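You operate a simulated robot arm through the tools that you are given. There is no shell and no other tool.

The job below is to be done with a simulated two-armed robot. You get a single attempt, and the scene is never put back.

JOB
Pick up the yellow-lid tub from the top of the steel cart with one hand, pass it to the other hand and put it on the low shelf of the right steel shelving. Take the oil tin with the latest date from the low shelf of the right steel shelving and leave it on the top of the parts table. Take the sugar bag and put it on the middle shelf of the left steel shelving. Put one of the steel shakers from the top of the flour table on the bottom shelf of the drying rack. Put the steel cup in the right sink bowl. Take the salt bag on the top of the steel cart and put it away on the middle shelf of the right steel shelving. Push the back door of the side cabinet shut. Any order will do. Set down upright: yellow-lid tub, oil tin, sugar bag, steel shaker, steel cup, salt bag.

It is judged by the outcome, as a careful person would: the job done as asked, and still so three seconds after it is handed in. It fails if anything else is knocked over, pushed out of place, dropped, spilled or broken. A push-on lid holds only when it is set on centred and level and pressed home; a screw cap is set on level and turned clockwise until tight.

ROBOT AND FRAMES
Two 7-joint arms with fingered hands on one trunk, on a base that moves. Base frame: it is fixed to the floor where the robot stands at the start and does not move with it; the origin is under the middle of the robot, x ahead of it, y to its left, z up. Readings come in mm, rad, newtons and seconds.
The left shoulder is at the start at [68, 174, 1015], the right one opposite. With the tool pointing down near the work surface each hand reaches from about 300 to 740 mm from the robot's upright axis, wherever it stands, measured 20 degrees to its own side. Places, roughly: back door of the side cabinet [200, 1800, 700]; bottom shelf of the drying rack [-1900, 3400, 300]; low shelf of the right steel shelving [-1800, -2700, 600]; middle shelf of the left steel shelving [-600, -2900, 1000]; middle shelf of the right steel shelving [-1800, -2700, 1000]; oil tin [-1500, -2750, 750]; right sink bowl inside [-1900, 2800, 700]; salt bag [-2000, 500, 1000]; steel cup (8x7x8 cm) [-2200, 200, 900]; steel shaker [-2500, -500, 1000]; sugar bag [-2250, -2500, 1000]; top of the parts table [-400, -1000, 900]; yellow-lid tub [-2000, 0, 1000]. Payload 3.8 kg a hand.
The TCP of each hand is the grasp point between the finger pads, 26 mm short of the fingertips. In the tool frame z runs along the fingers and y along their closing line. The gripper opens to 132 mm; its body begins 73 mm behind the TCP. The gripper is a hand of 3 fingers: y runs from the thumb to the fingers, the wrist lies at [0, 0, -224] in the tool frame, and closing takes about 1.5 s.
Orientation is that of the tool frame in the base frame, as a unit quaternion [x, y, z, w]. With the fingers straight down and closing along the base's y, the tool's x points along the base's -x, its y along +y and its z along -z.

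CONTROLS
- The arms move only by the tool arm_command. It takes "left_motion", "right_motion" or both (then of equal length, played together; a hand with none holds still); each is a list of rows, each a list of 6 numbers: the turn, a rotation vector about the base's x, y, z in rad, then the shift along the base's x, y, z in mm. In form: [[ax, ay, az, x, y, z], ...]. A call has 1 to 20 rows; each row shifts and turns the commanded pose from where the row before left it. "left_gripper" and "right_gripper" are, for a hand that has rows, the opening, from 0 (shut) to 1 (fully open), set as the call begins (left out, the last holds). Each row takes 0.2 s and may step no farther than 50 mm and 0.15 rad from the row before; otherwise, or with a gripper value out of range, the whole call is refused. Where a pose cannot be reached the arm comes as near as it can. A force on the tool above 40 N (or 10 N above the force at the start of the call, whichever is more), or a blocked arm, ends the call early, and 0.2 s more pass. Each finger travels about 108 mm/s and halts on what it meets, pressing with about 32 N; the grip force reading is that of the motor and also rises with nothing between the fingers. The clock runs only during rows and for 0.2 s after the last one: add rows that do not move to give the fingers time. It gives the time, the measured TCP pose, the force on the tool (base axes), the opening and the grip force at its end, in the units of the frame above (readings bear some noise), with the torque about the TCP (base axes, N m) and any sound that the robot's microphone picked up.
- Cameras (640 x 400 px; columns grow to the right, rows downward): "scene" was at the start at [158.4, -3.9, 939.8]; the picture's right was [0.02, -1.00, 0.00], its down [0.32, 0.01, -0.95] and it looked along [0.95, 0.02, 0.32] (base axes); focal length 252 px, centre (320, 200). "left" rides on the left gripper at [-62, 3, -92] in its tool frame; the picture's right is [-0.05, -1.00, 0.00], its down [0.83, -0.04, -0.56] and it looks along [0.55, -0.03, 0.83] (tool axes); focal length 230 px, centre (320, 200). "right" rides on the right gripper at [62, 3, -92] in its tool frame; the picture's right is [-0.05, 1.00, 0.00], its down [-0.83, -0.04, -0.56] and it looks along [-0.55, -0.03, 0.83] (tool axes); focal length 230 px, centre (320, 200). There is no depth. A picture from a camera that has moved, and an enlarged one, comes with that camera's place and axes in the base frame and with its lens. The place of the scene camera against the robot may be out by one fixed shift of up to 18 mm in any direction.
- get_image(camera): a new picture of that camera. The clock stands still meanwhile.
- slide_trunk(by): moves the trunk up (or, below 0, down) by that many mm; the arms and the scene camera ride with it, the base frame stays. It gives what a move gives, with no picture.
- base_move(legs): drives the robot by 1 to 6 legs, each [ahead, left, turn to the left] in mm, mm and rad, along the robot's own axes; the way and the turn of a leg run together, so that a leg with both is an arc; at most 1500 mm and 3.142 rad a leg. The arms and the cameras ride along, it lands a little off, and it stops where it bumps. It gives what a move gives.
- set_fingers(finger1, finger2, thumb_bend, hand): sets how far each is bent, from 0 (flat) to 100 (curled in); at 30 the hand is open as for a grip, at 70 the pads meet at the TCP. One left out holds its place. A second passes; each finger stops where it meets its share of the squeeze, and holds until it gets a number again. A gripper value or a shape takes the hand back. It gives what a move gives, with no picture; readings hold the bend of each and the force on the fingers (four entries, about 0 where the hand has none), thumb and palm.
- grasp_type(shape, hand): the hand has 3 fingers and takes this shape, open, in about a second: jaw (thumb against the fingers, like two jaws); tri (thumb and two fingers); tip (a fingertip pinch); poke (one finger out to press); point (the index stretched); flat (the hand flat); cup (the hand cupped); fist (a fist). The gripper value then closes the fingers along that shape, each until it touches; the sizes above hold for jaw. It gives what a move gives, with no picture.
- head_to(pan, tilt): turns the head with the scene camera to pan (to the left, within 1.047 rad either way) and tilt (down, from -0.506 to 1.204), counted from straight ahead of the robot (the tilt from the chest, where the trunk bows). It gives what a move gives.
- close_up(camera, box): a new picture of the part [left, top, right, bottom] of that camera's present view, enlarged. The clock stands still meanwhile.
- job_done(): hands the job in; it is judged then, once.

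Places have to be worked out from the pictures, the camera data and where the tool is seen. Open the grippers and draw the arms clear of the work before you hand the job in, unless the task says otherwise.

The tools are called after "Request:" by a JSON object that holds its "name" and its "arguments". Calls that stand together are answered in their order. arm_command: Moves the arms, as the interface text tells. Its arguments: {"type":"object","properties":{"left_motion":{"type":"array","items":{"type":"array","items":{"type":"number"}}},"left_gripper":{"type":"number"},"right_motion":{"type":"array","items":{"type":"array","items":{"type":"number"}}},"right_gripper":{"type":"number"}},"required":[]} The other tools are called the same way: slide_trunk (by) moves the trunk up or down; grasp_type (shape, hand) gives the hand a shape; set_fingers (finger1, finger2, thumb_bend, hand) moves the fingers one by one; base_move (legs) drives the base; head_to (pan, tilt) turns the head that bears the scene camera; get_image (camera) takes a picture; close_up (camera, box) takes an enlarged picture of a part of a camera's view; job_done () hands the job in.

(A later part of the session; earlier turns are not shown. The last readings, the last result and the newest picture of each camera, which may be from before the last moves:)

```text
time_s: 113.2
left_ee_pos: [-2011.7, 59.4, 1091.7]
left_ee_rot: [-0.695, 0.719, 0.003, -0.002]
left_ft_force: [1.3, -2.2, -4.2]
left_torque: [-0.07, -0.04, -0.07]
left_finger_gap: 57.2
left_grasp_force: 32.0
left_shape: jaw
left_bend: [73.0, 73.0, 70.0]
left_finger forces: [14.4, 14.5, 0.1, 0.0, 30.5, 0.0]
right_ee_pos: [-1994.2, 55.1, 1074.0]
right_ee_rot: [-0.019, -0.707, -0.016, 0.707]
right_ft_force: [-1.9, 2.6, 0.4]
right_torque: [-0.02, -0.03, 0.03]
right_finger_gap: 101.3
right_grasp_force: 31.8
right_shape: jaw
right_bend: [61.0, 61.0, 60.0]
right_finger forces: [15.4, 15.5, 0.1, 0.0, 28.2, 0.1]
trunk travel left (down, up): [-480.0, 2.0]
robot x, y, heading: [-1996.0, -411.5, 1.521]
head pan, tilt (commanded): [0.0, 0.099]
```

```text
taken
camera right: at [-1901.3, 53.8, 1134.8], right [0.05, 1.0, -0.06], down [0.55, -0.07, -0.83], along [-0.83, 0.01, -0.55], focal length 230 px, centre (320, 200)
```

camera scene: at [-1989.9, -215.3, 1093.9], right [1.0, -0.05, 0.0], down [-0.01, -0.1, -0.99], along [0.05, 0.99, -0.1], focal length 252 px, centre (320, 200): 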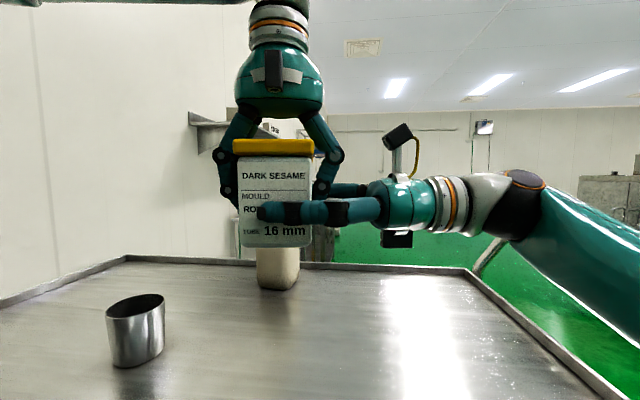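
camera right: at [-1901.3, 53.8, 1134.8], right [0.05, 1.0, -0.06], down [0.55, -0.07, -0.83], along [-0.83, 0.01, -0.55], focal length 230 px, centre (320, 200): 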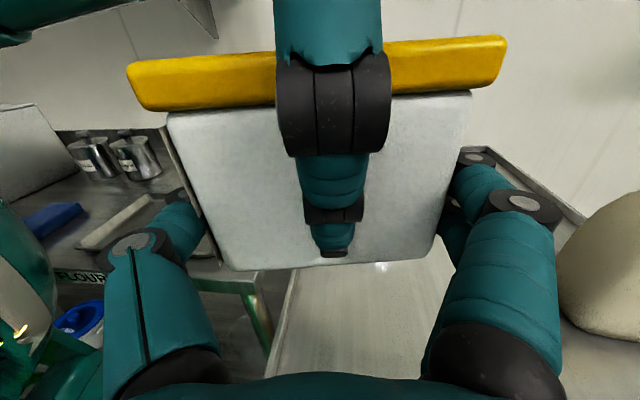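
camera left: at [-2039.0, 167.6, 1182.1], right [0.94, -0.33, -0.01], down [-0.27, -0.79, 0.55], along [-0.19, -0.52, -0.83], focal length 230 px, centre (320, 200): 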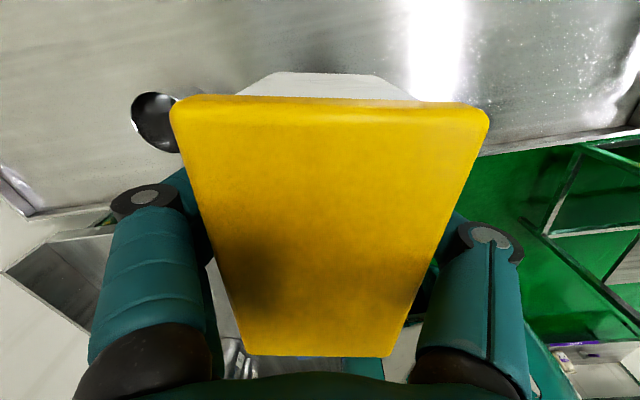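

Both hands hold the tub now (right gap 101 mm, 32 N). I'll open the left hand only partly so its thumb doesn't hit the right palm, then lift it off.

Request:
{"name": "arm_command", "arguments": {"left_motion": [[0, 0, 0, 0, 0, 0], [0, 0, 0, 0, 0, 0], [0, 0, 0, 0, 0, 0], [0, 0, 0, 0, 0, 0]], "left_gripper": 0.62}}

Request:
{"name": "get_image", "arguments": {"camera": "scene"}}

```text
time_s: 114.2
left_ee_pos: [-2011.5, 60.8, 1090.8]
left_ee_rot: [-0.696, 0.718, 0.003, -0.002]
left_ft_force: [-0.2, 1.1, 0.2]
left_torque: [-0.01, 0.01, 0.01]
left_finger_gap: 81.6
left_grasp_force: 0.1
left_shape: jaw
left_bend: [71.0, 71.0, 70.0]
left_finger forces: [0.0, 0.0, 0.0, 0.0, 0.0, 0.0]
right_ee_pos: [-1994.0, 54.5, 1073.7]
right_ee_rot: [-0.018, -0.707, -0.016, 0.707]
right_ft_force: [0.3, -0.7, 0.2]
right_torque: [-0.02, -0.06, 0.01]
right_finger_gap: 101.1
right_grasp_force: 32.0
right_shape: jaw
right_bend: [61.0, 61.0, 60.0]
right_finger forces: [14.8, 14.9, 0.1, 0.0, 29.6, 0.1]
trunk travel left (down, up): [-480.0, 2.0]
robot x, y, heading: [-1995.0, -408.9, 1.519]
head pan, tilt (commanded): [0.0, 0.099]
```

```text
taken
camera scene: at [-1989.9, -215.3, 1093.9], right [1.0, -0.05, 0.0], down [-0.01, -0.1, -0.99], along [0.05, 0.99, -0.1], focal length 252 px, centre (320, 200)
```

scene: 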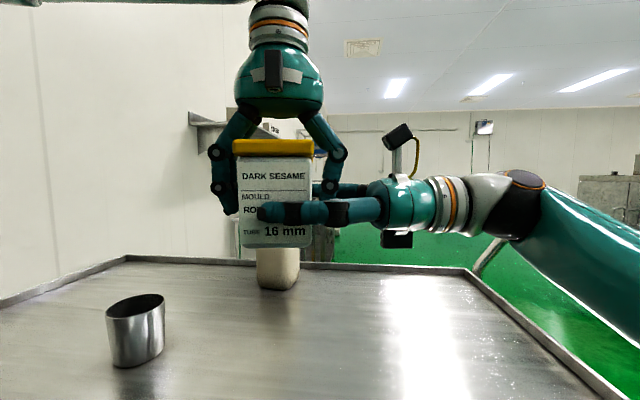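

The left fingers are clear of the tub sides. Raising the left hand straight up.

Request:
{"name": "arm_command", "arguments": {"left_motion": [[0, 0, 0, 0, 0, 20], [0, 0, 0, 0, 0, 35], [0, 0, 0, 0, 0, 40], [0, 0, 0, 0, 0, 40], [0, 0, 0, -10, 0, 15]]}}

Request:
{"name": "get_image", "arguments": {"camera": "scene"}}

Request:
{"name": "get_image", "arguments": {"camera": "right"}}

```text
time_s: 115.5
left_ee_pos: [-2023.6, 59.7, 1241.2]
left_ee_rot: [-0.696, 0.718, 0.003, -0.002]
left_ft_force: [-0.8, -0.2, -0.4]
left_torque: [0.0, -0.01, -0.02]
left_finger_gap: 81.6
left_grasp_force: 0.0
left_shape: jaw
left_bend: [71.0, 71.0, 70.0]
left_finger forces: [0.0, 0.0, 0.1, 0.1, 0.0, 0.0]
right_ee_pos: [-1995.3, 55.4, 1075.4]
right_ee_rot: [-0.018, -0.707, -0.017, 0.707]
right_ft_force: [-0.5, -0.8, -0.5]
right_torque: [-0.04, -0.08, 0.02]
right_finger_gap: 101.2
right_grasp_force: 32.1
right_shape: jaw
right_bend: [61.0, 61.0, 60.0]
right_finger forces: [14.8, 14.9, 0.1, 0.0, 29.6, 0.1]
trunk travel left (down, up): [-480.0, 2.0]
robot x, y, heading: [-1992.7, -410.1, 1.522]
head pan, tilt (commanded): [0.0, 0.099]
```

```text
taken
camera scene: at [-1990.4, -215.4, 1093.9], right [1.0, -0.05, 0.0], down [0.0, -0.1, -0.99], along [0.05, 0.99, -0.1], focal length 252 px, centre (320, 200)
```

scene: 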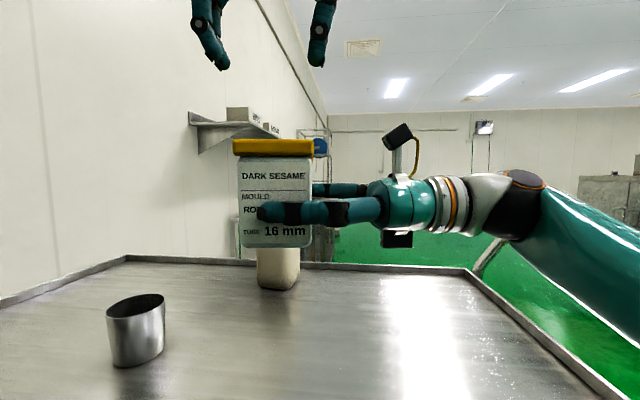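

```text
taken
camera right: at [-1901.8, 53.8, 1134.8], right [0.05, 1.0, -0.06], down [0.55, -0.07, -0.83], along [-0.83, 0.01, -0.55], focal length 230 px, centre (320, 200)
```

right: 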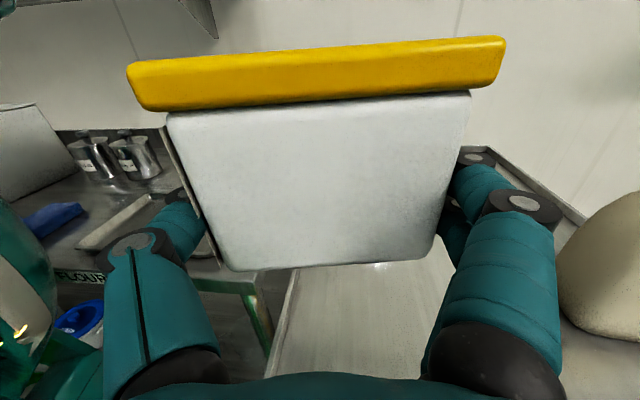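

Hand-over is complete: the tub is in the right hand. I'll move the right hand with the tub aside to the right, and turn the left hand to point forward (horizontal) toward the salt bag.

Request:
{"name": "arm_command", "arguments": {"left_motion": [[0.1426, -0.007, 0, 0, 0, 0], [0.1426, -0.007, 0, -4, 10, 0], [0.1426, -0.007, 0, -4, 20, -10], [0.1426, -0.007, 0, -4, 20, -20], [0.1426, -0.007, 0, -5, 20, -20], [0.1426, -0.007, 0, -5, 20, -20], [0.1426, -0.007, 0, -5, 20, -20], [0.1426, -0.007, 0, -5, 20, -20], [0.1426, -0.007, 0, -5, 20, -20], [0.1426, -0.007, 0, -5, 20, -20], [0.1426, -0.007, 0, 0, 20, -20], [0, 0, 0, 0, 0, -20], [0, 0, 0, 0, 0, 0]], "right_motion": [[0, 0, 0, 20, -5, 10], [0, 0, 0, 20, -5, 10], [0, 0, 0, 20, -5, 10], [0, 0, 0, 20, -5, 10], [0, 0, 0, 20, -5, 10], [0, 0, 0, 20, -5, 10], [0, 0, 0, 20, 0, 0], [0, 0, 0, 20, 0, 0], [0, 0, 0, 0, 0, 0], [0, 0, 0, 0, 0, 0], [0, 0, 0, 0, 0, 0], [0, 0, 0, 0, 0, 0], [0, 0, 0, 0, 0, 0]], "left_gripper": 1}}

Request:
{"name": "get_image", "arguments": {"camera": "scene"}}

Request:
{"name": "get_image", "arguments": {"camera": "left"}}

```text
time_s: 118.2
left_ee_pos: [-2045.8, 246.9, 1056.8]
left_ee_rot: [-0.495, 0.504, 0.488, 0.513]
left_ft_force: [-1.0, 0.0, 0.3]
left_torque: [0.0, 0.0, 0.02]
left_finger_gap: 132.0
left_grasp_force: 0.1
left_shape: jaw
left_bend: [30.0, 30.0, 30.0]
left_finger forces: [0.0, 0.0, 0.1, 0.0, 0.1, 0.0]
left hand out of reach, approached as far as the arm can: row 11, 12
right_ee_pos: [-1832.9, 23.6, 1135.6]
right_ee_rot: [-0.019, -0.706, -0.017, 0.708]
right_ft_force: [1.2, -0.7, -3.9]
right_torque: [0.01, -0.09, -0.04]
right_finger_gap: 100.8
right_grasp_force: 32.4
right_shape: jaw
right_bend: [63.0, 62.0, 60.0]
right_finger forces: [16.0, 15.6, 0.0, 0.0, 31.8, 0.0]
trunk travel left (down, up): [-480.0, 2.0]
robot x, y, heading: [-1992.2, -410.5, 1.517]
head pan, tilt (commanded): [0.0, 0.099]
```

```text
taken
camera scene: at [-1987.9, -216.7, 1094.3], right [1.0, -0.05, 0.0], down [-0.01, -0.1, -1.0], along [0.05, 0.99, -0.1], focal length 252 px, centre (320, 200)
```

scene: 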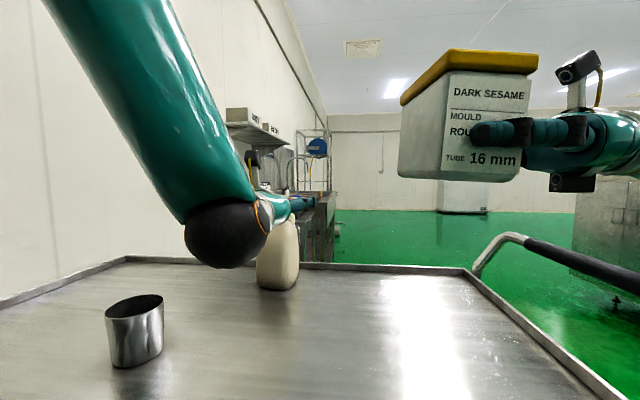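

```text
taken
camera left: at [-2053.5, 154.8, 1117.4], right [1.0, -0.04, 0.07], down [0.04, -0.56, -0.83], along [0.07, 0.83, -0.55], focal length 230 px, centre (320, 200)
```

left: 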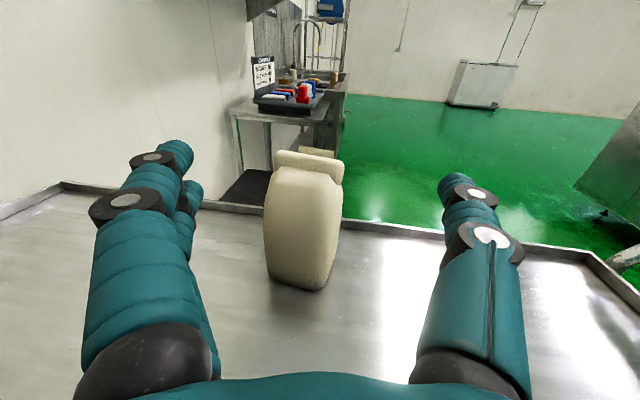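

The left hand points forward well. The bag's wide face (~97 mm) is turned about -22°, base centre ≈(-2047, 397), top ≈1025. To keep the wrist above the cup I'll yaw to match and pitch the hand 20° down, moving to a pre-grasp point.

Request:
{"name": "arm_command", "arguments": {"left_motion": [[0, 0, -0.128, -7, 9, -8], [0, 0, -0.128, -7, 9, -8], [0, 0, -0.128, -7, 9, -10], [-0.1063, 0.0474, 0, -7, 9, -12], [-0.1063, 0.0474, 0, -7, 10, -13], [-0.1063, 0.0474, 0, -7, 10, -13], [0, 0, 0, 0, 0, 0]]}}

Request:
{"name": "get_image", "arguments": {"camera": "left"}}

Request:
{"name": "get_image", "arguments": {"camera": "scene"}}

```text
time_s: 119.8
left_ee_pos: [-2043.0, 276.1, 1016.5]
left_ee_rot: [-0.528, 0.622, 0.419, 0.399]
left_ft_force: [-0.8, 0.2, 0.3]
left_torque: [-0.02, -0.02, -0.02]
left_finger_gap: 131.9
left_grasp_force: 0.1
left_shape: jaw
left_bend: [30.0, 30.0, 30.0]
left_finger forces: [0.0, 0.1, 0.1, 0.0, 0.0, 0.0]
left hand out of reach, approached as far as the arm can: row 1, 2, 3
right_ee_pos: [-1834.5, 25.4, 1133.9]
right_ee_rot: [-0.019, -0.707, -0.017, 0.707]
right_ft_force: [-0.6, 0.2, -4.6]
right_torque: [-0.02, -0.05, 0.0]
right_finger_gap: 100.5
right_grasp_force: 32.3
right_shape: jaw
right_bend: [63.0, 62.0, 60.0]
right_finger forces: [16.0, 15.6, 0.0, 0.0, 31.5, 0.0]
trunk travel left (down, up): [-480.0, 2.0]
robot x, y, heading: [-1994.4, -413.7, 1.521]
head pan, tilt (commanded): [0.0, 0.099]
```

```text
taken
camera left: at [-2045.6, 209.5, 1105.3], right [1.0, -0.07, -0.05], down [-0.09, -0.79, -0.6], along [0.0, 0.6, -0.8], focal length 230 px, centre (320, 200)
```

left: 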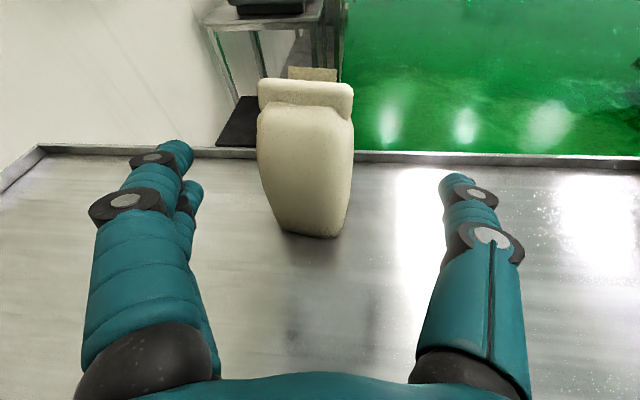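

```text
taken
camera scene: at [-1989.6, -215.5, 1094.0], right [1.0, -0.05, 0.0], down [-0.01, -0.1, -0.99], along [0.05, 0.99, -0.1], focal length 252 px, centre (320, 200)
```

scene: 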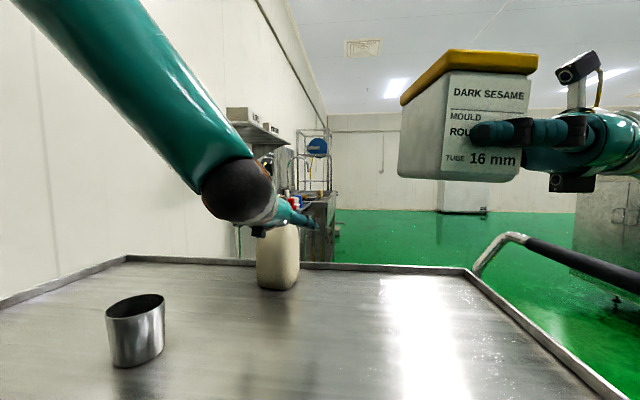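

The yaw did not fully take. I'll command the remaining turn together with the shift left and forward, which brings the wrist into easier reach.

Request:
{"name": "arm_command", "arguments": {"left_motion": [[0, 0, 0, -20, 5, 0], [-0.012, -0.032, -0.109, -20, 8, -6], [-0.012, -0.032, -0.109, -6, 8, -8], [-0.012, -0.031, -0.109, 0, 6, -9], [0, 0, 0, 0, 0, 0]]}}

Request:
{"name": "get_image", "arguments": {"camera": "left"}}

```text
time_s: 121.0
left_ee_pos: [-2063.4, 292.9, 1009.9]
left_ee_rot: [-0.473, 0.679, 0.325, 0.458]
left_ft_force: [0.1, 1.1, 0.6]
left_torque: [0.01, 0.02, 0.0]
left_finger_gap: 132.0
left_grasp_force: 0.1
left_shape: jaw
left_bend: [30.0, 30.0, 30.0]
left_finger forces: [0.0, 0.0, 0.0, 0.1, 0.1, 0.0]
left hand out of reach, approached as far as the arm can: row 2, 3
right_ee_pos: [-1833.6, 24.8, 1134.9]
right_ee_rot: [-0.019, -0.706, -0.017, 0.707]
right_ft_force: [-0.4, -1.0, -4.9]
right_torque: [-0.04, -0.07, 0.03]
right_finger_gap: 100.8
right_grasp_force: 32.1
right_shape: jaw
right_bend: [63.0, 62.0, 60.0]
right_finger forces: [15.9, 15.6, 0.1, 0.0, 31.6, 0.1]
trunk travel left (down, up): [-480.0, 2.0]
robot x, y, heading: [-1991.7, -413.5, 1.518]
head pan, tilt (commanded): [0.0, 0.099]
```

```text
taken
camera left: at [-2087.6, 235.4, 1100.4], right [0.95, -0.32, 0.04], down [-0.25, -0.79, -0.57], along [0.21, 0.53, -0.82], focal length 230 px, centre (320, 200)
```

left: 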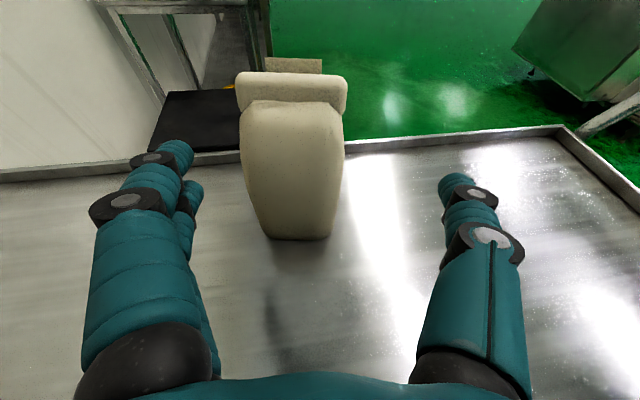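

Now the hand is yawed to match the bag; the bag sits ~24 mm left of the hand axis and ~60 mm ahead. I'll centre on it, then advance along the fingers.

Request:
{"name": "arm_command", "arguments": {"left_motion": [[0, 0, 0, -12, 4, -10], [0, 0, 0, -11, 4, -11], [0, 0, 0, 7, 20, -8], [0, 0, 0, 7, 20, -8], [0, 0, 0, 0, 0, 0]]}}

Request:
{"name": "get_image", "arguments": {"camera": "left"}}

Request:
{"name": "get_image", "arguments": {"camera": "scene"}}

```text
time_s: 122.2
left_ee_pos: [-2071.9, 341.5, 971.7]
left_ee_rot: [-0.474, 0.678, 0.325, 0.458]
left_ft_force: [-0.2, -0.4, 1.0]
left_torque: [-0.01, -0.03, -0.01]
left_finger_gap: 132.0
left_grasp_force: 0.1
left_shape: jaw
left_bend: [30.0, 30.0, 30.0]
left_finger forces: [0.0, 0.2, 0.0, 0.0, 0.0, 0.1]
right_ee_pos: [-1835.3, 24.4, 1134.5]
right_ee_rot: [-0.018, -0.707, -0.015, 0.707]
right_ft_force: [0.2, -0.1, -4.8]
right_torque: [-0.02, -0.07, 0.01]
right_finger_gap: 100.7
right_grasp_force: 31.8
right_shape: jaw
right_bend: [63.0, 62.0, 60.0]
right_finger forces: [15.9, 15.6, 0.0, 0.0, 31.5, 0.0]
trunk travel left (down, up): [-480.0, 2.0]
robot x, y, heading: [-1993.5, -407.8, 1.516]
head pan, tilt (commanded): [0.0, 0.099]
```

```text
taken
camera left: at [-2097.2, 282.6, 1062.9], right [0.95, -0.32, 0.04], down [-0.24, -0.79, -0.57], along [0.22, 0.53, -0.82], focal length 230 px, centre (320, 200)
```

left: 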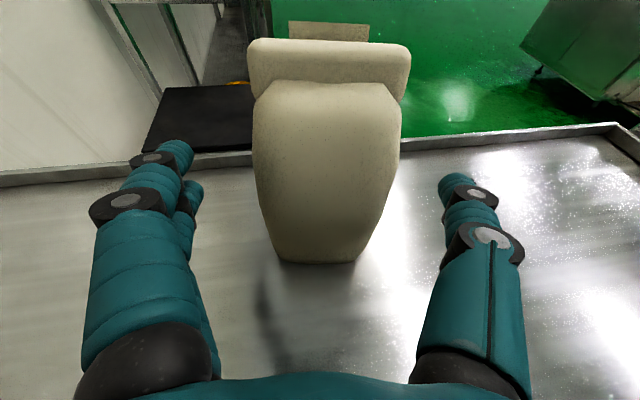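

```text
taken
camera scene: at [-1990.0, -215.5, 1094.0], right [1.0, -0.05, 0.0], down [-0.01, -0.1, -1.0], along [0.05, 0.99, -0.1], focal length 252 px, centre (320, 200)
```

scene: 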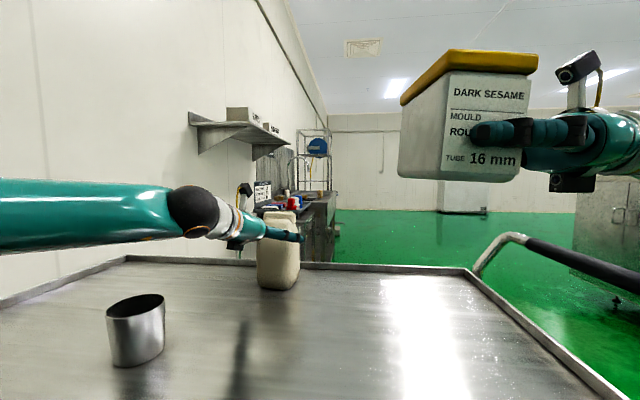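

The bag is now nearly centred (about 6 mm right of axis). Advancing the remaining ~45 mm along the fingers, then closing.

Request:
{"name": "arm_command", "arguments": {"left_motion": [[0, 0, 0, 8, 12, -6], [0, 0, 0, 6, 12, -6], [0, 0, 0, 6, 13, -5], [0, 0, 0, 0, 0, 0]]}}

Request:
{"name": "get_image", "arguments": {"camera": "left"}}

```text
time_s: 123.2
left_ee_pos: [-2052.9, 377.6, 956.3]
left_ee_rot: [-0.473, 0.679, 0.324, 0.458]
left_ft_force: [-0.4, 0.1, -0.3]
left_torque: [0.0, -0.01, -0.02]
left_finger_gap: 132.1
left_grasp_force: 0.0
left_shape: jaw
left_bend: [30.0, 30.0, 30.0]
left_finger forces: [0.0, 0.0, 0.0, 0.0, 0.0, 0.1]
right_ee_pos: [-1834.6, 26.3, 1135.1]
right_ee_rot: [-0.019, -0.707, -0.017, 0.707]
right_ft_force: [-0.2, 0.0, -4.1]
right_torque: [-0.01, -0.06, 0.04]
right_finger_gap: 100.8
right_grasp_force: 32.3
right_shape: jaw
right_bend: [63.0, 62.0, 60.0]
right_finger forces: [16.1, 15.6, 0.1, 0.1, 31.6, 0.0]
trunk travel left (down, up): [-480.0, 2.0]
robot x, y, heading: [-1994.8, -409.9, 1.52]
head pan, tilt (commanded): [0.0, 0.099]
```

```text
taken
camera left: at [-2076.9, 320.4, 1046.6], right [0.95, -0.32, 0.04], down [-0.24, -0.79, -0.57], along [0.22, 0.53, -0.82], focal length 230 px, centre (320, 200)
```

left: 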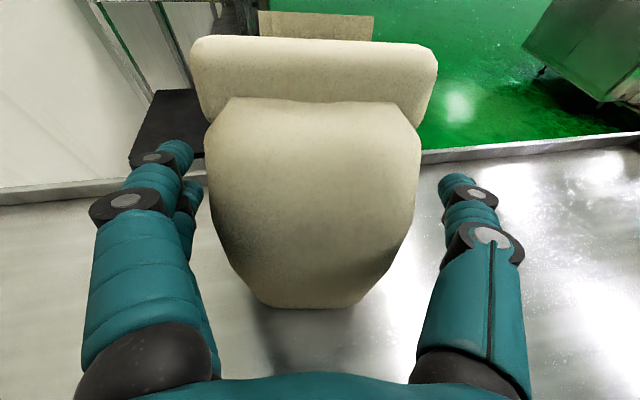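

The bag is between the fingers. Closing the left hand on it.

Request:
{"name": "arm_command", "arguments": {"left_motion": [[0, 0, 0, 0, 0, 0], [0, 0, 0, 0, 0, 0], [0, 0, 0, 0, 0, 0], [0, 0, 0, 0, 0, 0], [0, 0, 0, 0, 0, 0], [0, 0, 0, 0, 0, 0], [0, 0, 0, 0, 0, 0]], "left_gripper": 0.2}}

Request:
{"name": "get_image", "arguments": {"camera": "left"}}

Request:
{"name": "get_image", "arguments": {"camera": "scene"}}

```text
time_s: 124.8
left_ee_pos: [-2052.8, 379.0, 954.7]
left_ee_rot: [-0.473, 0.679, 0.325, 0.458]
left_ft_force: [-3.1, 3.3, 1.9]
left_torque: [0.09, 0.11, -0.01]
left_finger_gap: 76.0
left_grasp_force: 31.9
left_shape: jaw
left_bend: [71.0, 70.0, 70.0]
left_finger forces: [15.5, 15.9, 0.0, 0.0, 27.9, 0.0]
right_ee_pos: [-1834.7, 26.4, 1135.3]
right_ee_rot: [-0.02, -0.707, -0.016, 0.707]
right_ft_force: [0.5, 0.9, -4.1]
right_torque: [0.0, -0.05, 0.02]
right_finger_gap: 100.8
right_grasp_force: 31.9
right_shape: jaw
right_bend: [63.0, 62.0, 60.0]
right_finger forces: [16.0, 15.6, 0.1, 0.1, 31.7, 0.1]
trunk travel left (down, up): [-480.0, 2.0]
robot x, y, heading: [-1995.3, -412.5, 1.52]
head pan, tilt (commanded): [0.0, 0.099]
```

```text
taken
camera left: at [-2077.4, 320.7, 1046.4], right [0.95, -0.32, 0.04], down [-0.24, -0.79, -0.57], along [0.22, 0.53, -0.82], focal length 230 px, centre (320, 200)
```

left: 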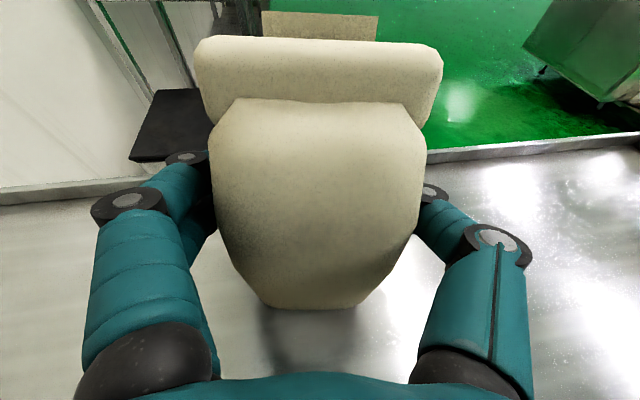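

```text
taken
camera scene: at [-1990.1, -215.2, 1093.9], right [1.0, -0.05, 0.0], down [0.0, -0.1, -0.99], along [0.05, 0.99, -0.1], focal length 252 px, centre (320, 200)
```

scene: 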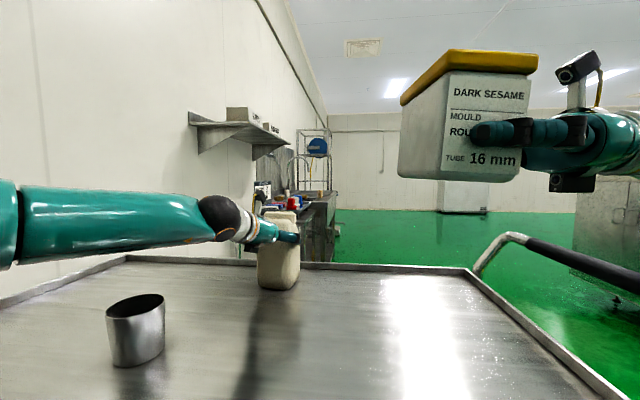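

Bag gripped at 76 mm. Lifting it gently.

Request:
{"name": "arm_command", "arguments": {"left_motion": [[0, 0, 0, 0, 0, 10], [0, 0, 0, 0, 0, 20], [0, 0, 0, 0, 0, 30], [0, 0, 0, 0, 0, 30], [0, 0, 0, 0, 0, 30], [0, 0, 0, 0, 0, 0]]}}

Request:
{"name": "get_image", "arguments": {"camera": "left"}}

Request:
{"name": "get_image", "arguments": {"camera": "scene"}}

```text
time_s: 126.2
left_ee_pos: [-2053.8, 379.4, 1073.6]
left_ee_rot: [-0.473, 0.68, 0.323, 0.457]
left_ft_force: [0.4, 0.6, -9.4]
left_torque: [-0.09, 0.01, -0.02]
left_finger_gap: 75.8
left_grasp_force: 32.4
left_shape: jaw
left_bend: [72.0, 70.0, 70.0]
left_finger forces: [14.4, 15.0, 0.0, 0.1, 30.4, 0.0]
right_ee_pos: [-1834.6, 27.3, 1133.5]
right_ee_rot: [-0.02, -0.707, -0.015, 0.707]
right_ft_force: [0.6, -0.1, -4.4]
right_torque: [-0.03, -0.11, 0.01]
right_finger_gap: 101.1
right_grasp_force: 32.6
right_shape: jaw
right_bend: [63.0, 62.0, 60.0]
right_finger forces: [16.0, 15.5, 0.1, 0.1, 31.6, 0.0]
trunk travel left (down, up): [-480.0, 2.0]
robot x, y, heading: [-1993.6, -410.7, 1.52]
head pan, tilt (commanded): [0.0, 0.099]
```

```text
taken
camera left: at [-2077.5, 322.1, 1165.1], right [0.95, -0.32, 0.04], down [-0.24, -0.79, -0.56], along [0.21, 0.52, -0.83], focal length 230 px, centre (320, 200)
```

left: 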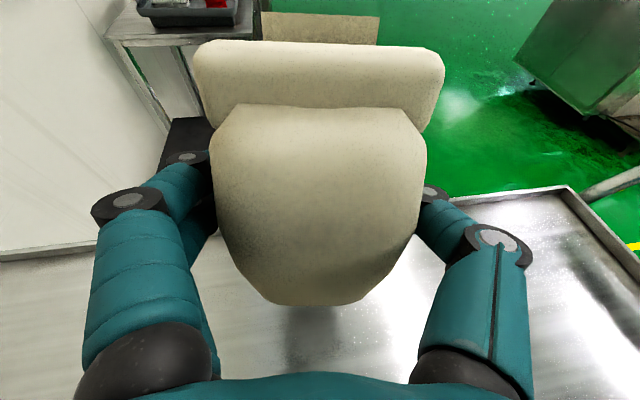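

```text
taken
camera scene: at [-1990.0, -214.1, 1093.5], right [1.0, -0.05, 0.0], down [-0.01, -0.1, -0.99], along [0.05, 0.99, -0.1], focal length 252 px, centre (320, 200)
```

scene: 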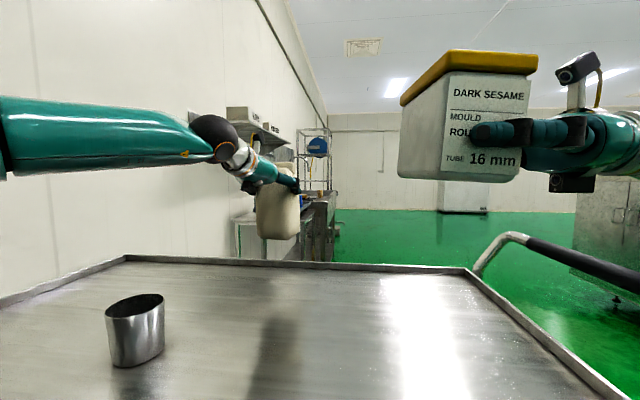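

Both items are secure (left ≈1 kg bag, right tub). I'll pull the bag in a bit and up, then back away from the cart and turn to face the shelving via the open east side.

Request:
{"name": "arm_command", "arguments": {"left_motion": [[0, 0, 0, -4, -30, 15], [0, 0, 0, -4, -30, 15], [0, 0, 0, -4, -30, 10], [0, 0, 0, 0, -30, 10], [0, 0, 0, 0, 0, 0]]}}

Request:
{"name": "base_move", "arguments": {"legs": [[-480, 0, 0], [0, -260, 0]]}}

Request:
{"name": "get_image", "arguments": {"camera": "scene"}}

```text
time_s: 127.5
left_ee_pos: [-2065.3, 259.6, 1123.3]
left_ee_rot: [-0.475, 0.679, 0.324, 0.457]
left_ft_force: [0.0, -0.1, -10.0]
left_torque: [-0.09, 0.07, 0.0]
left_finger_gap: 76.3
left_grasp_force: 31.7
left_shape: jaw
left_bend: [72.0, 70.0, 70.0]
left_finger forces: [14.7, 15.3, 0.0, 0.0, 31.0, 0.0]
right_ee_pos: [-1834.0, 26.8, 1133.9]
right_ee_rot: [-0.02, -0.707, -0.016, 0.707]
right_ft_force: [-1.0, 0.4, -4.3]
right_torque: [-0.02, -0.03, 0.01]
right_finger_gap: 100.7
right_grasp_force: 32.4
right_shape: jaw
right_bend: [63.0, 62.0, 60.0]
right_finger forces: [16.1, 15.6, 0.0, 0.0, 31.5, 0.0]
trunk travel left (down, up): [-480.0, 2.0]
robot x, y, heading: [-1997.1, -414.0, 1.519]
head pan, tilt (commanded): [0.0, 0.099]
```

```text
time_s: 132.8
left_ee_pos: [-1827.1, -239.0, 1123.9]
left_ee_rot: [-0.471, 0.681, 0.323, 0.459]
left_ft_force: [0.9, -0.4, -9.8]
left_torque: [-0.08, 0.03, -0.01]
left_finger_gap: 75.8
left_grasp_force: 32.0
left_shape: jaw
left_bend: [72.0, 70.0, 70.0]
left_finger forces: [14.8, 15.3, 0.1, 0.0, 31.0, 0.1]
right_ee_pos: [-1599.5, -473.1, 1134.1]
right_ee_rot: [-0.023, -0.706, -0.02, 0.707]
right_ft_force: [0.0, -0.7, -4.9]
right_torque: [0.02, -0.04, 0.01]
right_finger_gap: 100.8
right_grasp_force: 32.1
right_shape: jaw
right_bend: [63.0, 62.0, 60.0]
right_finger forces: [16.0, 15.5, 0.0, 0.0, 31.6, 0.0]
trunk travel left (down, up): [-480.0, 2.0]
robot x, y, heading: [-1761.6, -906.4, 1.512]
head pan, tilt (commanded): [0.0, 0.099]
```

```text
taken
camera scene: at [-1757.2, -712.6, 1093.7], right [1.0, -0.06, 0.0], down [-0.01, -0.1, -0.99], along [0.06, 0.99, -0.1], focal length 252 px, centre (320, 200)
```

scene: 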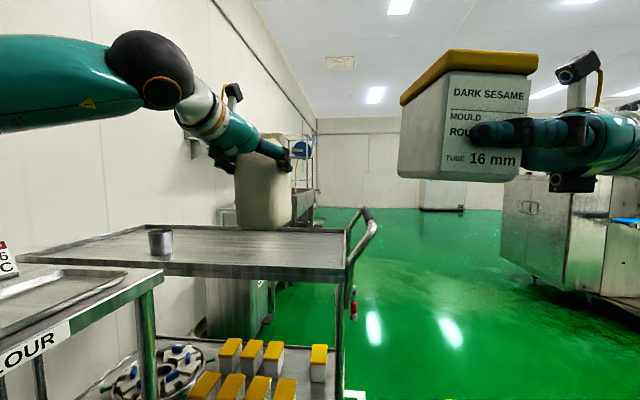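

Clear of the cart. Turning right about 180° to face the shelving.

Request:
{"name": "base_move", "arguments": {"legs": [[0, 0, -3.083]]}}

Request:
{"name": "head_to", "arguments": {"pan": 0.0, "tilt": 0.25}}

Request:
{"name": "get_image", "arguments": {"camera": "scene"}}

```text
time_s: 140.3
left_ee_pos: [-1619.3, -1566.3, 1123.6]
left_ee_rot: [0.654, 0.509, -0.439, 0.347]
left_ft_force: [0.3, -0.8, -9.8]
left_torque: [0.1, 0.01, 0.01]
left_finger_gap: 75.0
left_grasp_force: 32.3
left_shape: jaw
left_bend: [72.0, 71.0, 70.0]
left_finger forces: [14.7, 15.7, 0.1, 0.0, 31.5, 0.1]
right_ee_pos: [-1873.4, -1358.5, 1133.4]
right_ee_rot: [0.707, 0.018, 0.707, -0.022]
right_ft_force: [-0.7, -0.2, -4.2]
right_torque: [0.02, 0.06, -0.01]
right_finger_gap: 100.6
right_grasp_force: 31.9
right_shape: jaw
right_bend: [63.0, 62.0, 61.0]
right_finger forces: [15.2, 14.9, 0.0, 0.0, 30.1, 0.0]
trunk travel left (down, up): [-480.0, 2.0]
robot x, y, heading: [-1758.7, -904.5, -1.519]
head pan, tilt (commanded): [0.0, 0.099]
```

```text
time_s: 141.0
left_ee_pos: [-1618.0, -1566.9, 1122.8]
left_ee_rot: [0.654, 0.509, -0.439, 0.346]
left_ft_force: [-0.4, -0.4, -10.0]
left_torque: [0.11, 0.0, -0.02]
left_finger_gap: 75.5
left_grasp_force: 31.7
left_shape: jaw
left_bend: [72.0, 71.0, 70.0]
left_finger forces: [14.6, 15.6, 0.0, 0.1, 31.5, 0.1]
right_ee_pos: [-1874.3, -1359.3, 1134.5]
right_ee_rot: [0.707, 0.017, 0.707, -0.022]
right_ft_force: [-0.2, 0.3, -3.7]
right_torque: [0.01, 0.08, -0.01]
right_finger_gap: 100.9
right_grasp_force: 32.6
right_shape: jaw
right_bend: [63.0, 62.0, 61.0]
right_finger forces: [15.2, 15.0, 0.0, 0.1, 30.0, 0.1]
trunk travel left (down, up): [-480.0, 2.0]
robot x, y, heading: [-1764.7, -907.9, -1.515]
head pan, tilt (commanded): [0.0, 0.25]
```

```text
taken
camera scene: at [-1758.3, -1115.7, 1079.8], right [-1.0, -0.06, 0.0], down [-0.01, 0.25, -0.97], along [0.05, -0.97, -0.25], focal length 252 px, centre (320, 200)
```

scene: 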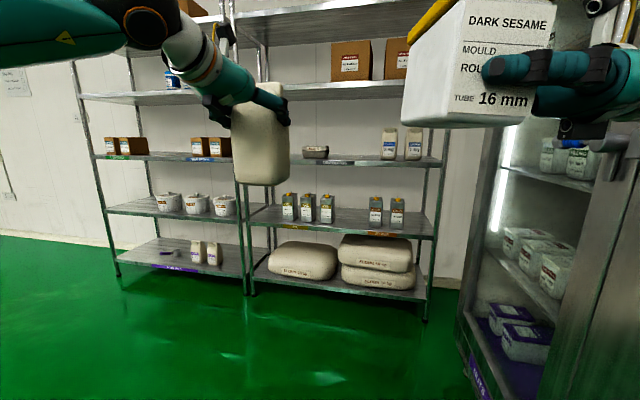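

I see everything: middle shelf at z≈940, low shelf z≈520, front edge y≈-2468, free space left of the eggs on the DRY GOODS shelf. I'll straighten the heading and drive up to about 0.75 m from the shelf.

Request:
{"name": "base_move", "arguments": {"legs": [[0, 0, -0.056], [780, 190, 0]]}}

Request:
{"name": "get_image", "arguments": {"camera": "scene"}}

Request:
{"name": "get_image", "arguments": {"camera": "left"}}

```text
time_s: 145.7
left_ee_pos: [-1444.2, -2345.5, 1124.8]
left_ee_rot: [0.663, 0.496, -0.446, 0.338]
left_ft_force: [0.4, -0.6, -9.8]
left_torque: [0.12, -0.04, -0.03]
left_finger_gap: 75.2
left_grasp_force: 31.9
left_shape: jaw
left_bend: [72.0, 71.0, 70.0]
left_finger forces: [14.8, 16.0, 0.1, 0.0, 32.0, 0.0]
right_ee_pos: [-1689.4, -2128.8, 1133.7]
right_ee_rot: [0.707, 0.003, 0.707, -0.007]
right_ft_force: [0.2, -0.5, -4.6]
right_torque: [0.03, 0.06, 0.02]
right_finger_gap: 100.5
right_grasp_force: 32.5
right_shape: jaw
right_bend: [63.0, 62.0, 61.0]
right_finger forces: [15.3, 14.9, 0.0, 0.1, 30.2, 0.1]
trunk travel left (down, up): [-480.0, 2.0]
robot x, y, heading: [-1568.7, -1682.2, -1.552]
head pan, tilt (commanded): [0.0, 0.25]
```

```text
taken
camera scene: at [-1566.6, -1890.8, 1079.8], right [-1.0, -0.02, 0.0], down [0.0, 0.25, -0.97], along [0.02, -0.97, -0.25], focal length 252 px, centre (320, 200)
```

scene: 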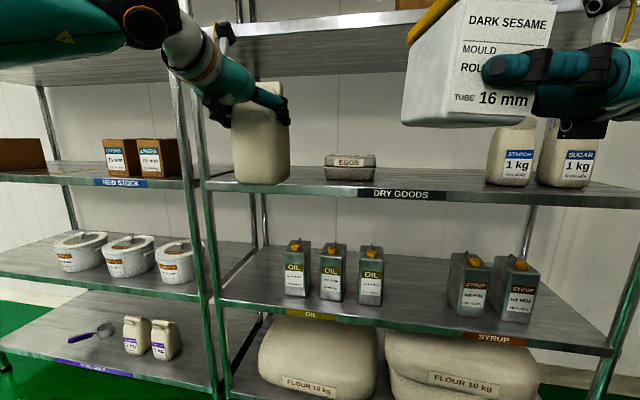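

```text
taken
camera left: at [-1424.7, -2286.8, 1214.6], right [-0.97, 0.26, 0.04], down [0.19, 0.8, -0.56], along [-0.18, -0.54, -0.82], focal length 230 px, centre (320, 200)
```

left: 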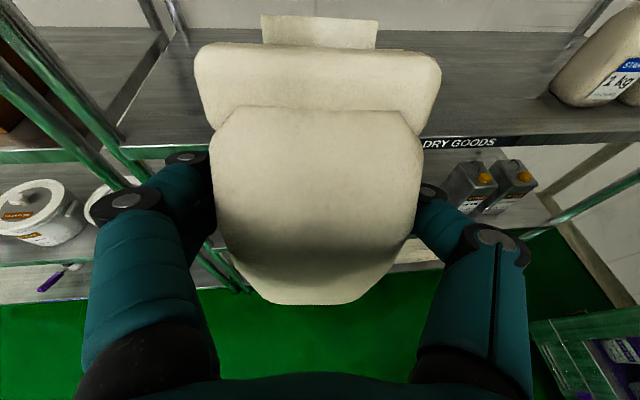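

The shelving is turned about 10°; its front edge near the bag is at y≈-2630, shelf top z≈947, the shelf above at ≈1240. I'll lower the bag to about 15 mm above shelf level, then ease the base in.

Request:
{"name": "arm_command", "arguments": {"left_motion": [[0, 0, 0, 0, 0, -20], [0, 0, 0, 0, 0, -20], [0, 0, 0, 0, 0, -5], [0, 0, 0, 0, 0, 0]]}}

Request:
{"name": "base_move", "arguments": {"legs": [[150, 40, -0.02]]}}

Request:
{"name": "get_image", "arguments": {"camera": "scene"}}

Request:
{"name": "get_image", "arguments": {"camera": "left"}}

```text
time_s: 146.7
left_ee_pos: [-1444.5, -2346.3, 1079.1]
left_ee_rot: [0.664, 0.497, -0.445, 0.338]
left_ft_force: [-0.2, -0.6, -9.7]
left_torque: [0.08, -0.03, 0.0]
left_finger_gap: 75.4
left_grasp_force: 31.9
left_shape: jaw
left_bend: [72.0, 71.0, 70.0]
left_finger forces: [14.7, 16.0, 0.0, 0.0, 31.9, 0.1]
right_ee_pos: [-1690.2, -2128.1, 1132.8]
right_ee_rot: [0.707, 0.004, 0.707, -0.008]
right_ft_force: [-0.4, -0.7, -3.3]
right_torque: [0.04, 0.05, -0.02]
right_finger_gap: 100.4
right_grasp_force: 31.9
right_shape: jaw
right_bend: [63.0, 62.0, 61.0]
right_finger forces: [15.4, 14.9, 0.0, 0.0, 30.2, 0.0]
trunk travel left (down, up): [-480.0, 2.0]
robot x, y, heading: [-1565.9, -1679.5, -1.556]
head pan, tilt (commanded): [0.0, 0.25]
```

```text
time_s: 148.1
left_ee_pos: [-1415.6, -2496.3, 1079.0]
left_ee_rot: [0.667, 0.491, -0.449, 0.335]
left_ft_force: [-0.1, 0.3, -11.0]
left_torque: [0.1, 0.01, 0.02]
left_finger_gap: 75.4
left_grasp_force: 32.7
left_shape: jaw
left_bend: [72.0, 71.0, 70.0]
left_finger forces: [14.8, 16.0, 0.0, 0.0, 32.0, 0.1]
right_ee_pos: [-1658.0, -2274.8, 1133.3]
right_ee_rot: [0.707, -0.001, 0.707, -0.003]
right_ft_force: [0.6, 0.1, -3.3]
right_torque: [-0.02, 0.06, 0.02]
right_finger_gap: 100.6
right_grasp_force: 32.6
right_shape: jaw
right_bend: [63.0, 62.0, 61.0]
right_finger forces: [15.2, 14.9, 0.1, 0.0, 30.2, 0.1]
trunk travel left (down, up): [-480.0, 2.0]
robot x, y, heading: [-1521.2, -1832.4, -1.574]
head pan, tilt (commanded): [0.0, 0.25]
```

```text
taken
camera scene: at [-1529.1, -2039.8, 1079.9], right [-1.0, 0.0, 0.0], down [0.0, 0.25, -0.97], along [0.0, -0.97, -0.25], focal length 252 px, centre (320, 200)
```

scene: 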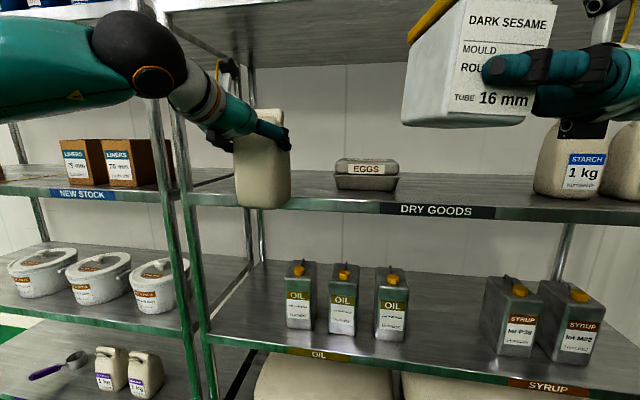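

```text
taken
camera left: at [-1394.3, -2438.0, 1170.3], right [-0.96, 0.27, 0.04], down [0.2, 0.8, -0.56], along [-0.19, -0.53, -0.83], focal length 230 px, centre (320, 200)
```

left: 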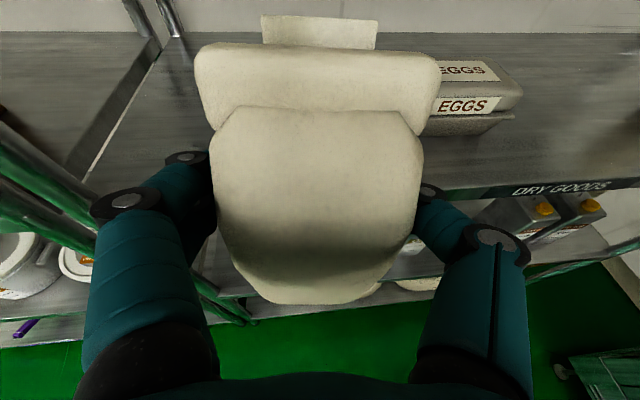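

Good view. While here I'll read the oil tin labels closely.

Request:
{"name": "close_up", "arguments": {"camera": "scene", "box": [275, 250, 425, 350]}}

Request:
{"name": "close_up", "arguments": {"camera": "scene", "box": [130, 20, 430, 220]}}

```text
4.00 times, centred on (350, 300) of scene
camera zoom: at [-1529.1, -2039.8, 1079.9], right [-1.0, 0.0, 0.0], down [0.0, 0.25, -0.97], along [0.0, -0.97, -0.25], focal length 1007 px, centre (200, -200)
```

zoom: 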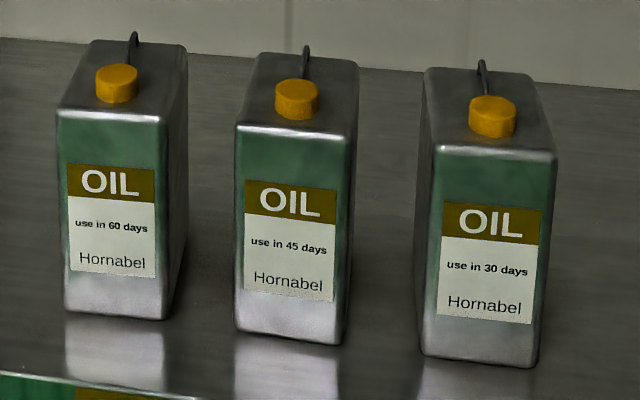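

```text
2.00 times, centred on (280, 120) of scene
camera zoom: at [-1529.1, -2039.8, 1079.9], right [-1.0, 0.0, 0.0], down [0.0, 0.25, -0.97], along [0.0, -0.97, -0.25], focal length 504 px, centre (400, 360)
```

zoom: 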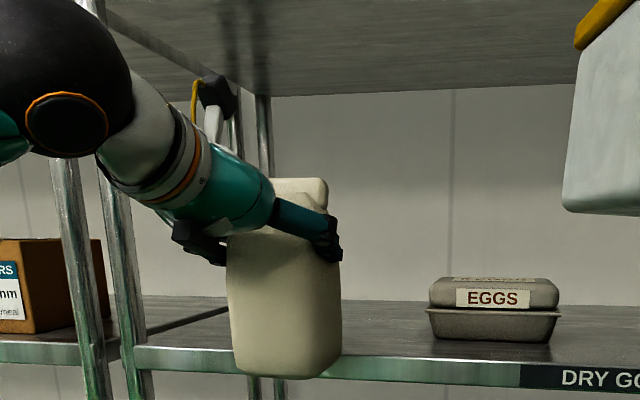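

The leftmost oil tin says "use in 60 days" — the latest. The bag bottom is ~20 mm above the shelf surface. Easing the base in 110 mm, then extending the arm.

Request:
{"name": "base_move", "arguments": {"legs": [[110, 0, 0]]}}

Request:
{"name": "arm_command", "arguments": {"left_motion": [[0, 0, 0, 0, -30, 0], [0, 0, 0, 0, -30, 0], [0, 0, 0, 0, -30, 0], [0, 0, 0, 0, -30, 0], [0, 0, 0, 0, 0, 0]]}}

Request:
{"name": "get_image", "arguments": {"camera": "scene"}}

Request:
{"name": "get_image", "arguments": {"camera": "left"}}

```text
time_s: 149.3
left_ee_pos: [-1414.0, -2604.1, 1077.9]
left_ee_rot: [0.668, 0.492, -0.447, 0.334]
left_ft_force: [0.4, 1.2, -7.0]
left_torque: [0.19, 0.05, -0.05]
left_finger_gap: 75.3
left_grasp_force: 31.5
left_shape: jaw
left_bend: [72.0, 71.0, 70.0]
left_finger forces: [15.3, 15.8, 0.1, 0.0, 32.1, 0.0]
right_ee_pos: [-1658.1, -2382.9, 1134.3]
right_ee_rot: [0.707, -0.001, 0.707, -0.003]
right_ft_force: [0.2, -0.4, -3.4]
right_torque: [0.01, 0.06, 0.02]
right_finger_gap: 100.4
right_grasp_force: 32.2
right_shape: jaw
right_bend: [63.0, 62.0, 61.0]
right_finger forces: [15.4, 15.0, 0.1, 0.0, 30.4, 0.1]
trunk travel left (down, up): [-480.0, 2.0]
robot x, y, heading: [-1521.8, -1938.5, -1.571]
head pan, tilt (commanded): [0.0, 0.25]
```

```text
time_s: 150.5
left_ee_pos: [-1413.3, -2724.2, 1077.5]
left_ee_rot: [0.667, 0.492, -0.448, 0.335]
left_ft_force: [-0.7, -0.9, -4.1]
left_torque: [0.07, 0.12, 0.04]
left_finger_gap: 75.5
left_grasp_force: 31.9
left_shape: jaw
left_bend: [72.0, 71.0, 70.0]
left_finger forces: [15.5, 15.7, 0.0, 0.1, 32.2, 0.1]
right_ee_pos: [-1657.0, -2382.7, 1134.0]
right_ee_rot: [0.707, -0.002, 0.707, -0.002]
right_ft_force: [-1.0, -0.3, -3.4]
right_torque: [-0.01, 0.06, -0.03]
right_finger_gap: 100.8
right_grasp_force: 32.3
right_shape: jaw
right_bend: [63.0, 62.0, 61.0]
right_finger forces: [15.4, 15.0, 0.0, 0.1, 30.4, 0.0]
trunk travel left (down, up): [-480.0, 2.0]
robot x, y, heading: [-1516.0, -1941.4, -1.571]
head pan, tilt (commanded): [0.0, 0.25]
```

```text
taken
camera scene: at [-1528.9, -2146.0, 1079.9], right [-1.0, 0.0, 0.0], down [0.0, 0.25, -0.97], along [0.0, -0.97, -0.25], focal length 252 px, centre (320, 200)
```

scene: 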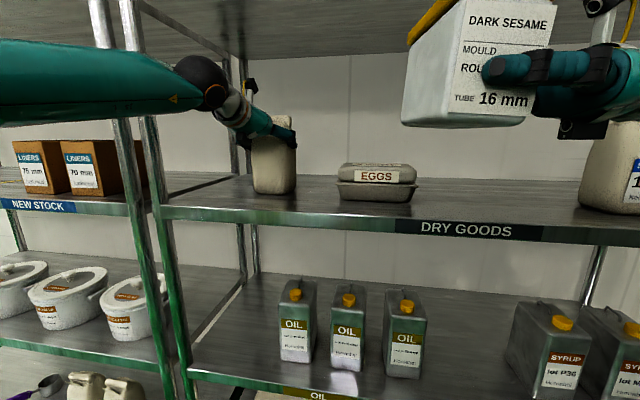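

```text
taken
camera left: at [-1393.5, -2665.0, 1168.7], right [-0.96, 0.27, 0.04], down [0.2, 0.8, -0.56], along [-0.19, -0.53, -0.83], focal length 230 px, centre (320, 200)
```

left: 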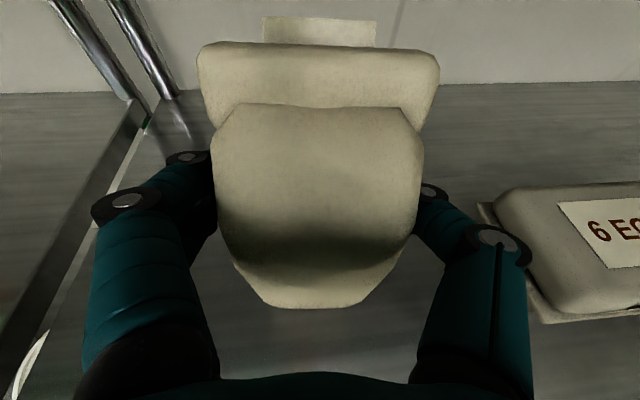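

The force reading dropped from -10 to -4 N, so the bag already rests lightly on the shelf. Lowering a few mm to seat it fully.

Request:
{"name": "arm_command", "arguments": {"left_motion": [[0, 0, 0, 0, 0, -2], [0, 0, 0, 0, 0, -2], [0, 0, 0, 0, 0, 0]]}}

Request:
{"name": "close_up", "arguments": {"camera": "scene", "box": [150, 50, 450, 250]}}

```text
time_s: 151.3
left_ee_pos: [-1412.8, -2723.3, 1076.5]
left_ee_rot: [0.666, 0.491, -0.45, 0.336]
left_ft_force: [0.6, -4.1, 5.7]
left_torque: [-0.1, 0.16, 0.03]
left_finger_gap: 75.4
left_grasp_force: 32.4
left_shape: jaw
left_bend: [72.0, 71.0, 70.0]
left_finger forces: [16.9, 16.9, 0.0, 0.0, 32.0, 0.0]
right_ee_pos: [-1657.2, -2381.2, 1135.7]
right_ee_rot: [0.707, 0.0, 0.707, -0.002]
right_ft_force: [0.5, 0.2, -4.2]
right_torque: [0.01, 0.05, 0.03]
right_finger_gap: 100.7
right_grasp_force: 31.9
right_shape: jaw
right_bend: [63.0, 62.0, 61.0]
right_finger forces: [15.4, 15.0, 0.0, 0.1, 30.4, 0.0]
trunk travel left (down, up): [-480.0, 2.0]
robot x, y, heading: [-1524.8, -1939.4, -1.572]
head pan, tilt (commanded): [0.0, 0.25]
```

```text
2.00 times, centred on (300, 150) of scene
camera zoom: at [-1529.0, -2145.7, 1080.3], right [-1.0, 0.0, 0.0], down [0.0, 0.25, -0.97], along [0.0, -0.97, -0.25], focal length 504 px, centre (360, 300)
```

zoom: 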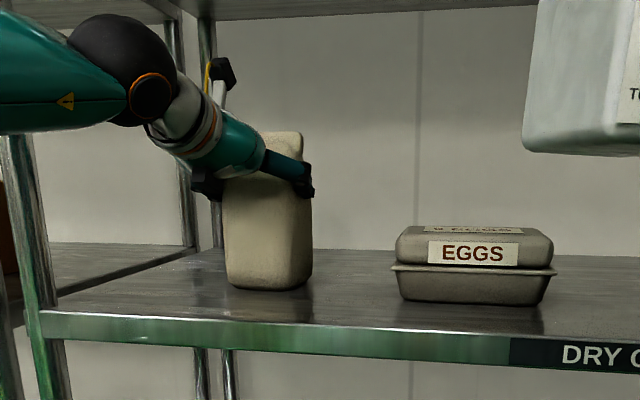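

The bag is firmly on the shelf and upright. Opening the left hand.

Request:
{"name": "arm_command", "arguments": {"left_motion": [[0, 0, 0, 0, 0, 1], [0, 0, 0, 0, 0, 0], [0, 0, 0, 0, 0, 0], [0, 0, 0, 0, 0, 0], [0, 0, 0, 0, 0, 0]], "left_gripper": 1}}

Request:
{"name": "get_image", "arguments": {"camera": "left"}}

Request:
{"name": "get_image", "arguments": {"camera": "scene"}}

```text
time_s: 152.5
left_ee_pos: [-1413.8, -2722.3, 1075.1]
left_ee_rot: [0.667, 0.492, -0.448, 0.336]
left_ft_force: [-0.2, 0.1, -0.5]
left_torque: [0.0, 0.01, 0.02]
left_finger_gap: 131.9
left_grasp_force: 0.0
left_shape: jaw
left_bend: [30.0, 30.0, 30.0]
left_finger forces: [0.1, 0.0, 0.0, 0.1, 0.0, 0.0]
right_ee_pos: [-1657.2, -2382.2, 1133.5]
right_ee_rot: [0.707, -0.001, 0.707, -0.003]
right_ft_force: [-0.7, -0.6, -4.4]
right_torque: [-0.01, 0.04, -0.02]
right_finger_gap: 100.8
right_grasp_force: 31.4
right_shape: jaw
right_bend: [63.0, 62.0, 61.0]
right_finger forces: [15.4, 14.9, 0.0, 0.0, 30.4, 0.1]
trunk travel left (down, up): [-480.0, 2.0]
robot x, y, heading: [-1521.7, -1940.1, -1.568]
head pan, tilt (commanded): [0.0, 0.25]
```

```text
taken
camera left: at [-1393.2, -2664.5, 1166.6], right [-0.96, 0.27, 0.04], down [0.2, 0.8, -0.56], along [-0.19, -0.53, -0.83], focal length 230 px, centre (320, 200)
```

left: 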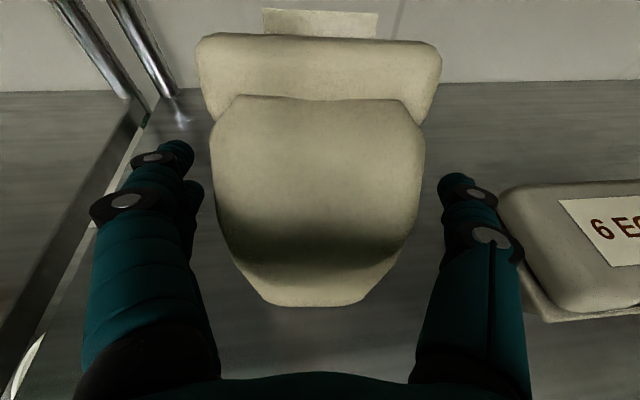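

```text
taken
camera scene: at [-1529.1, -2145.5, 1080.0], right [-1.0, 0.0, 0.0], down [0.0, 0.25, -0.97], along [0.0, -0.97, -0.25], focal length 252 px, centre (320, 200)
```

scene: 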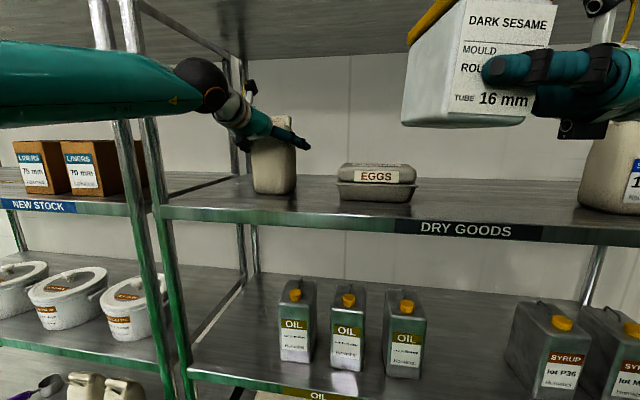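

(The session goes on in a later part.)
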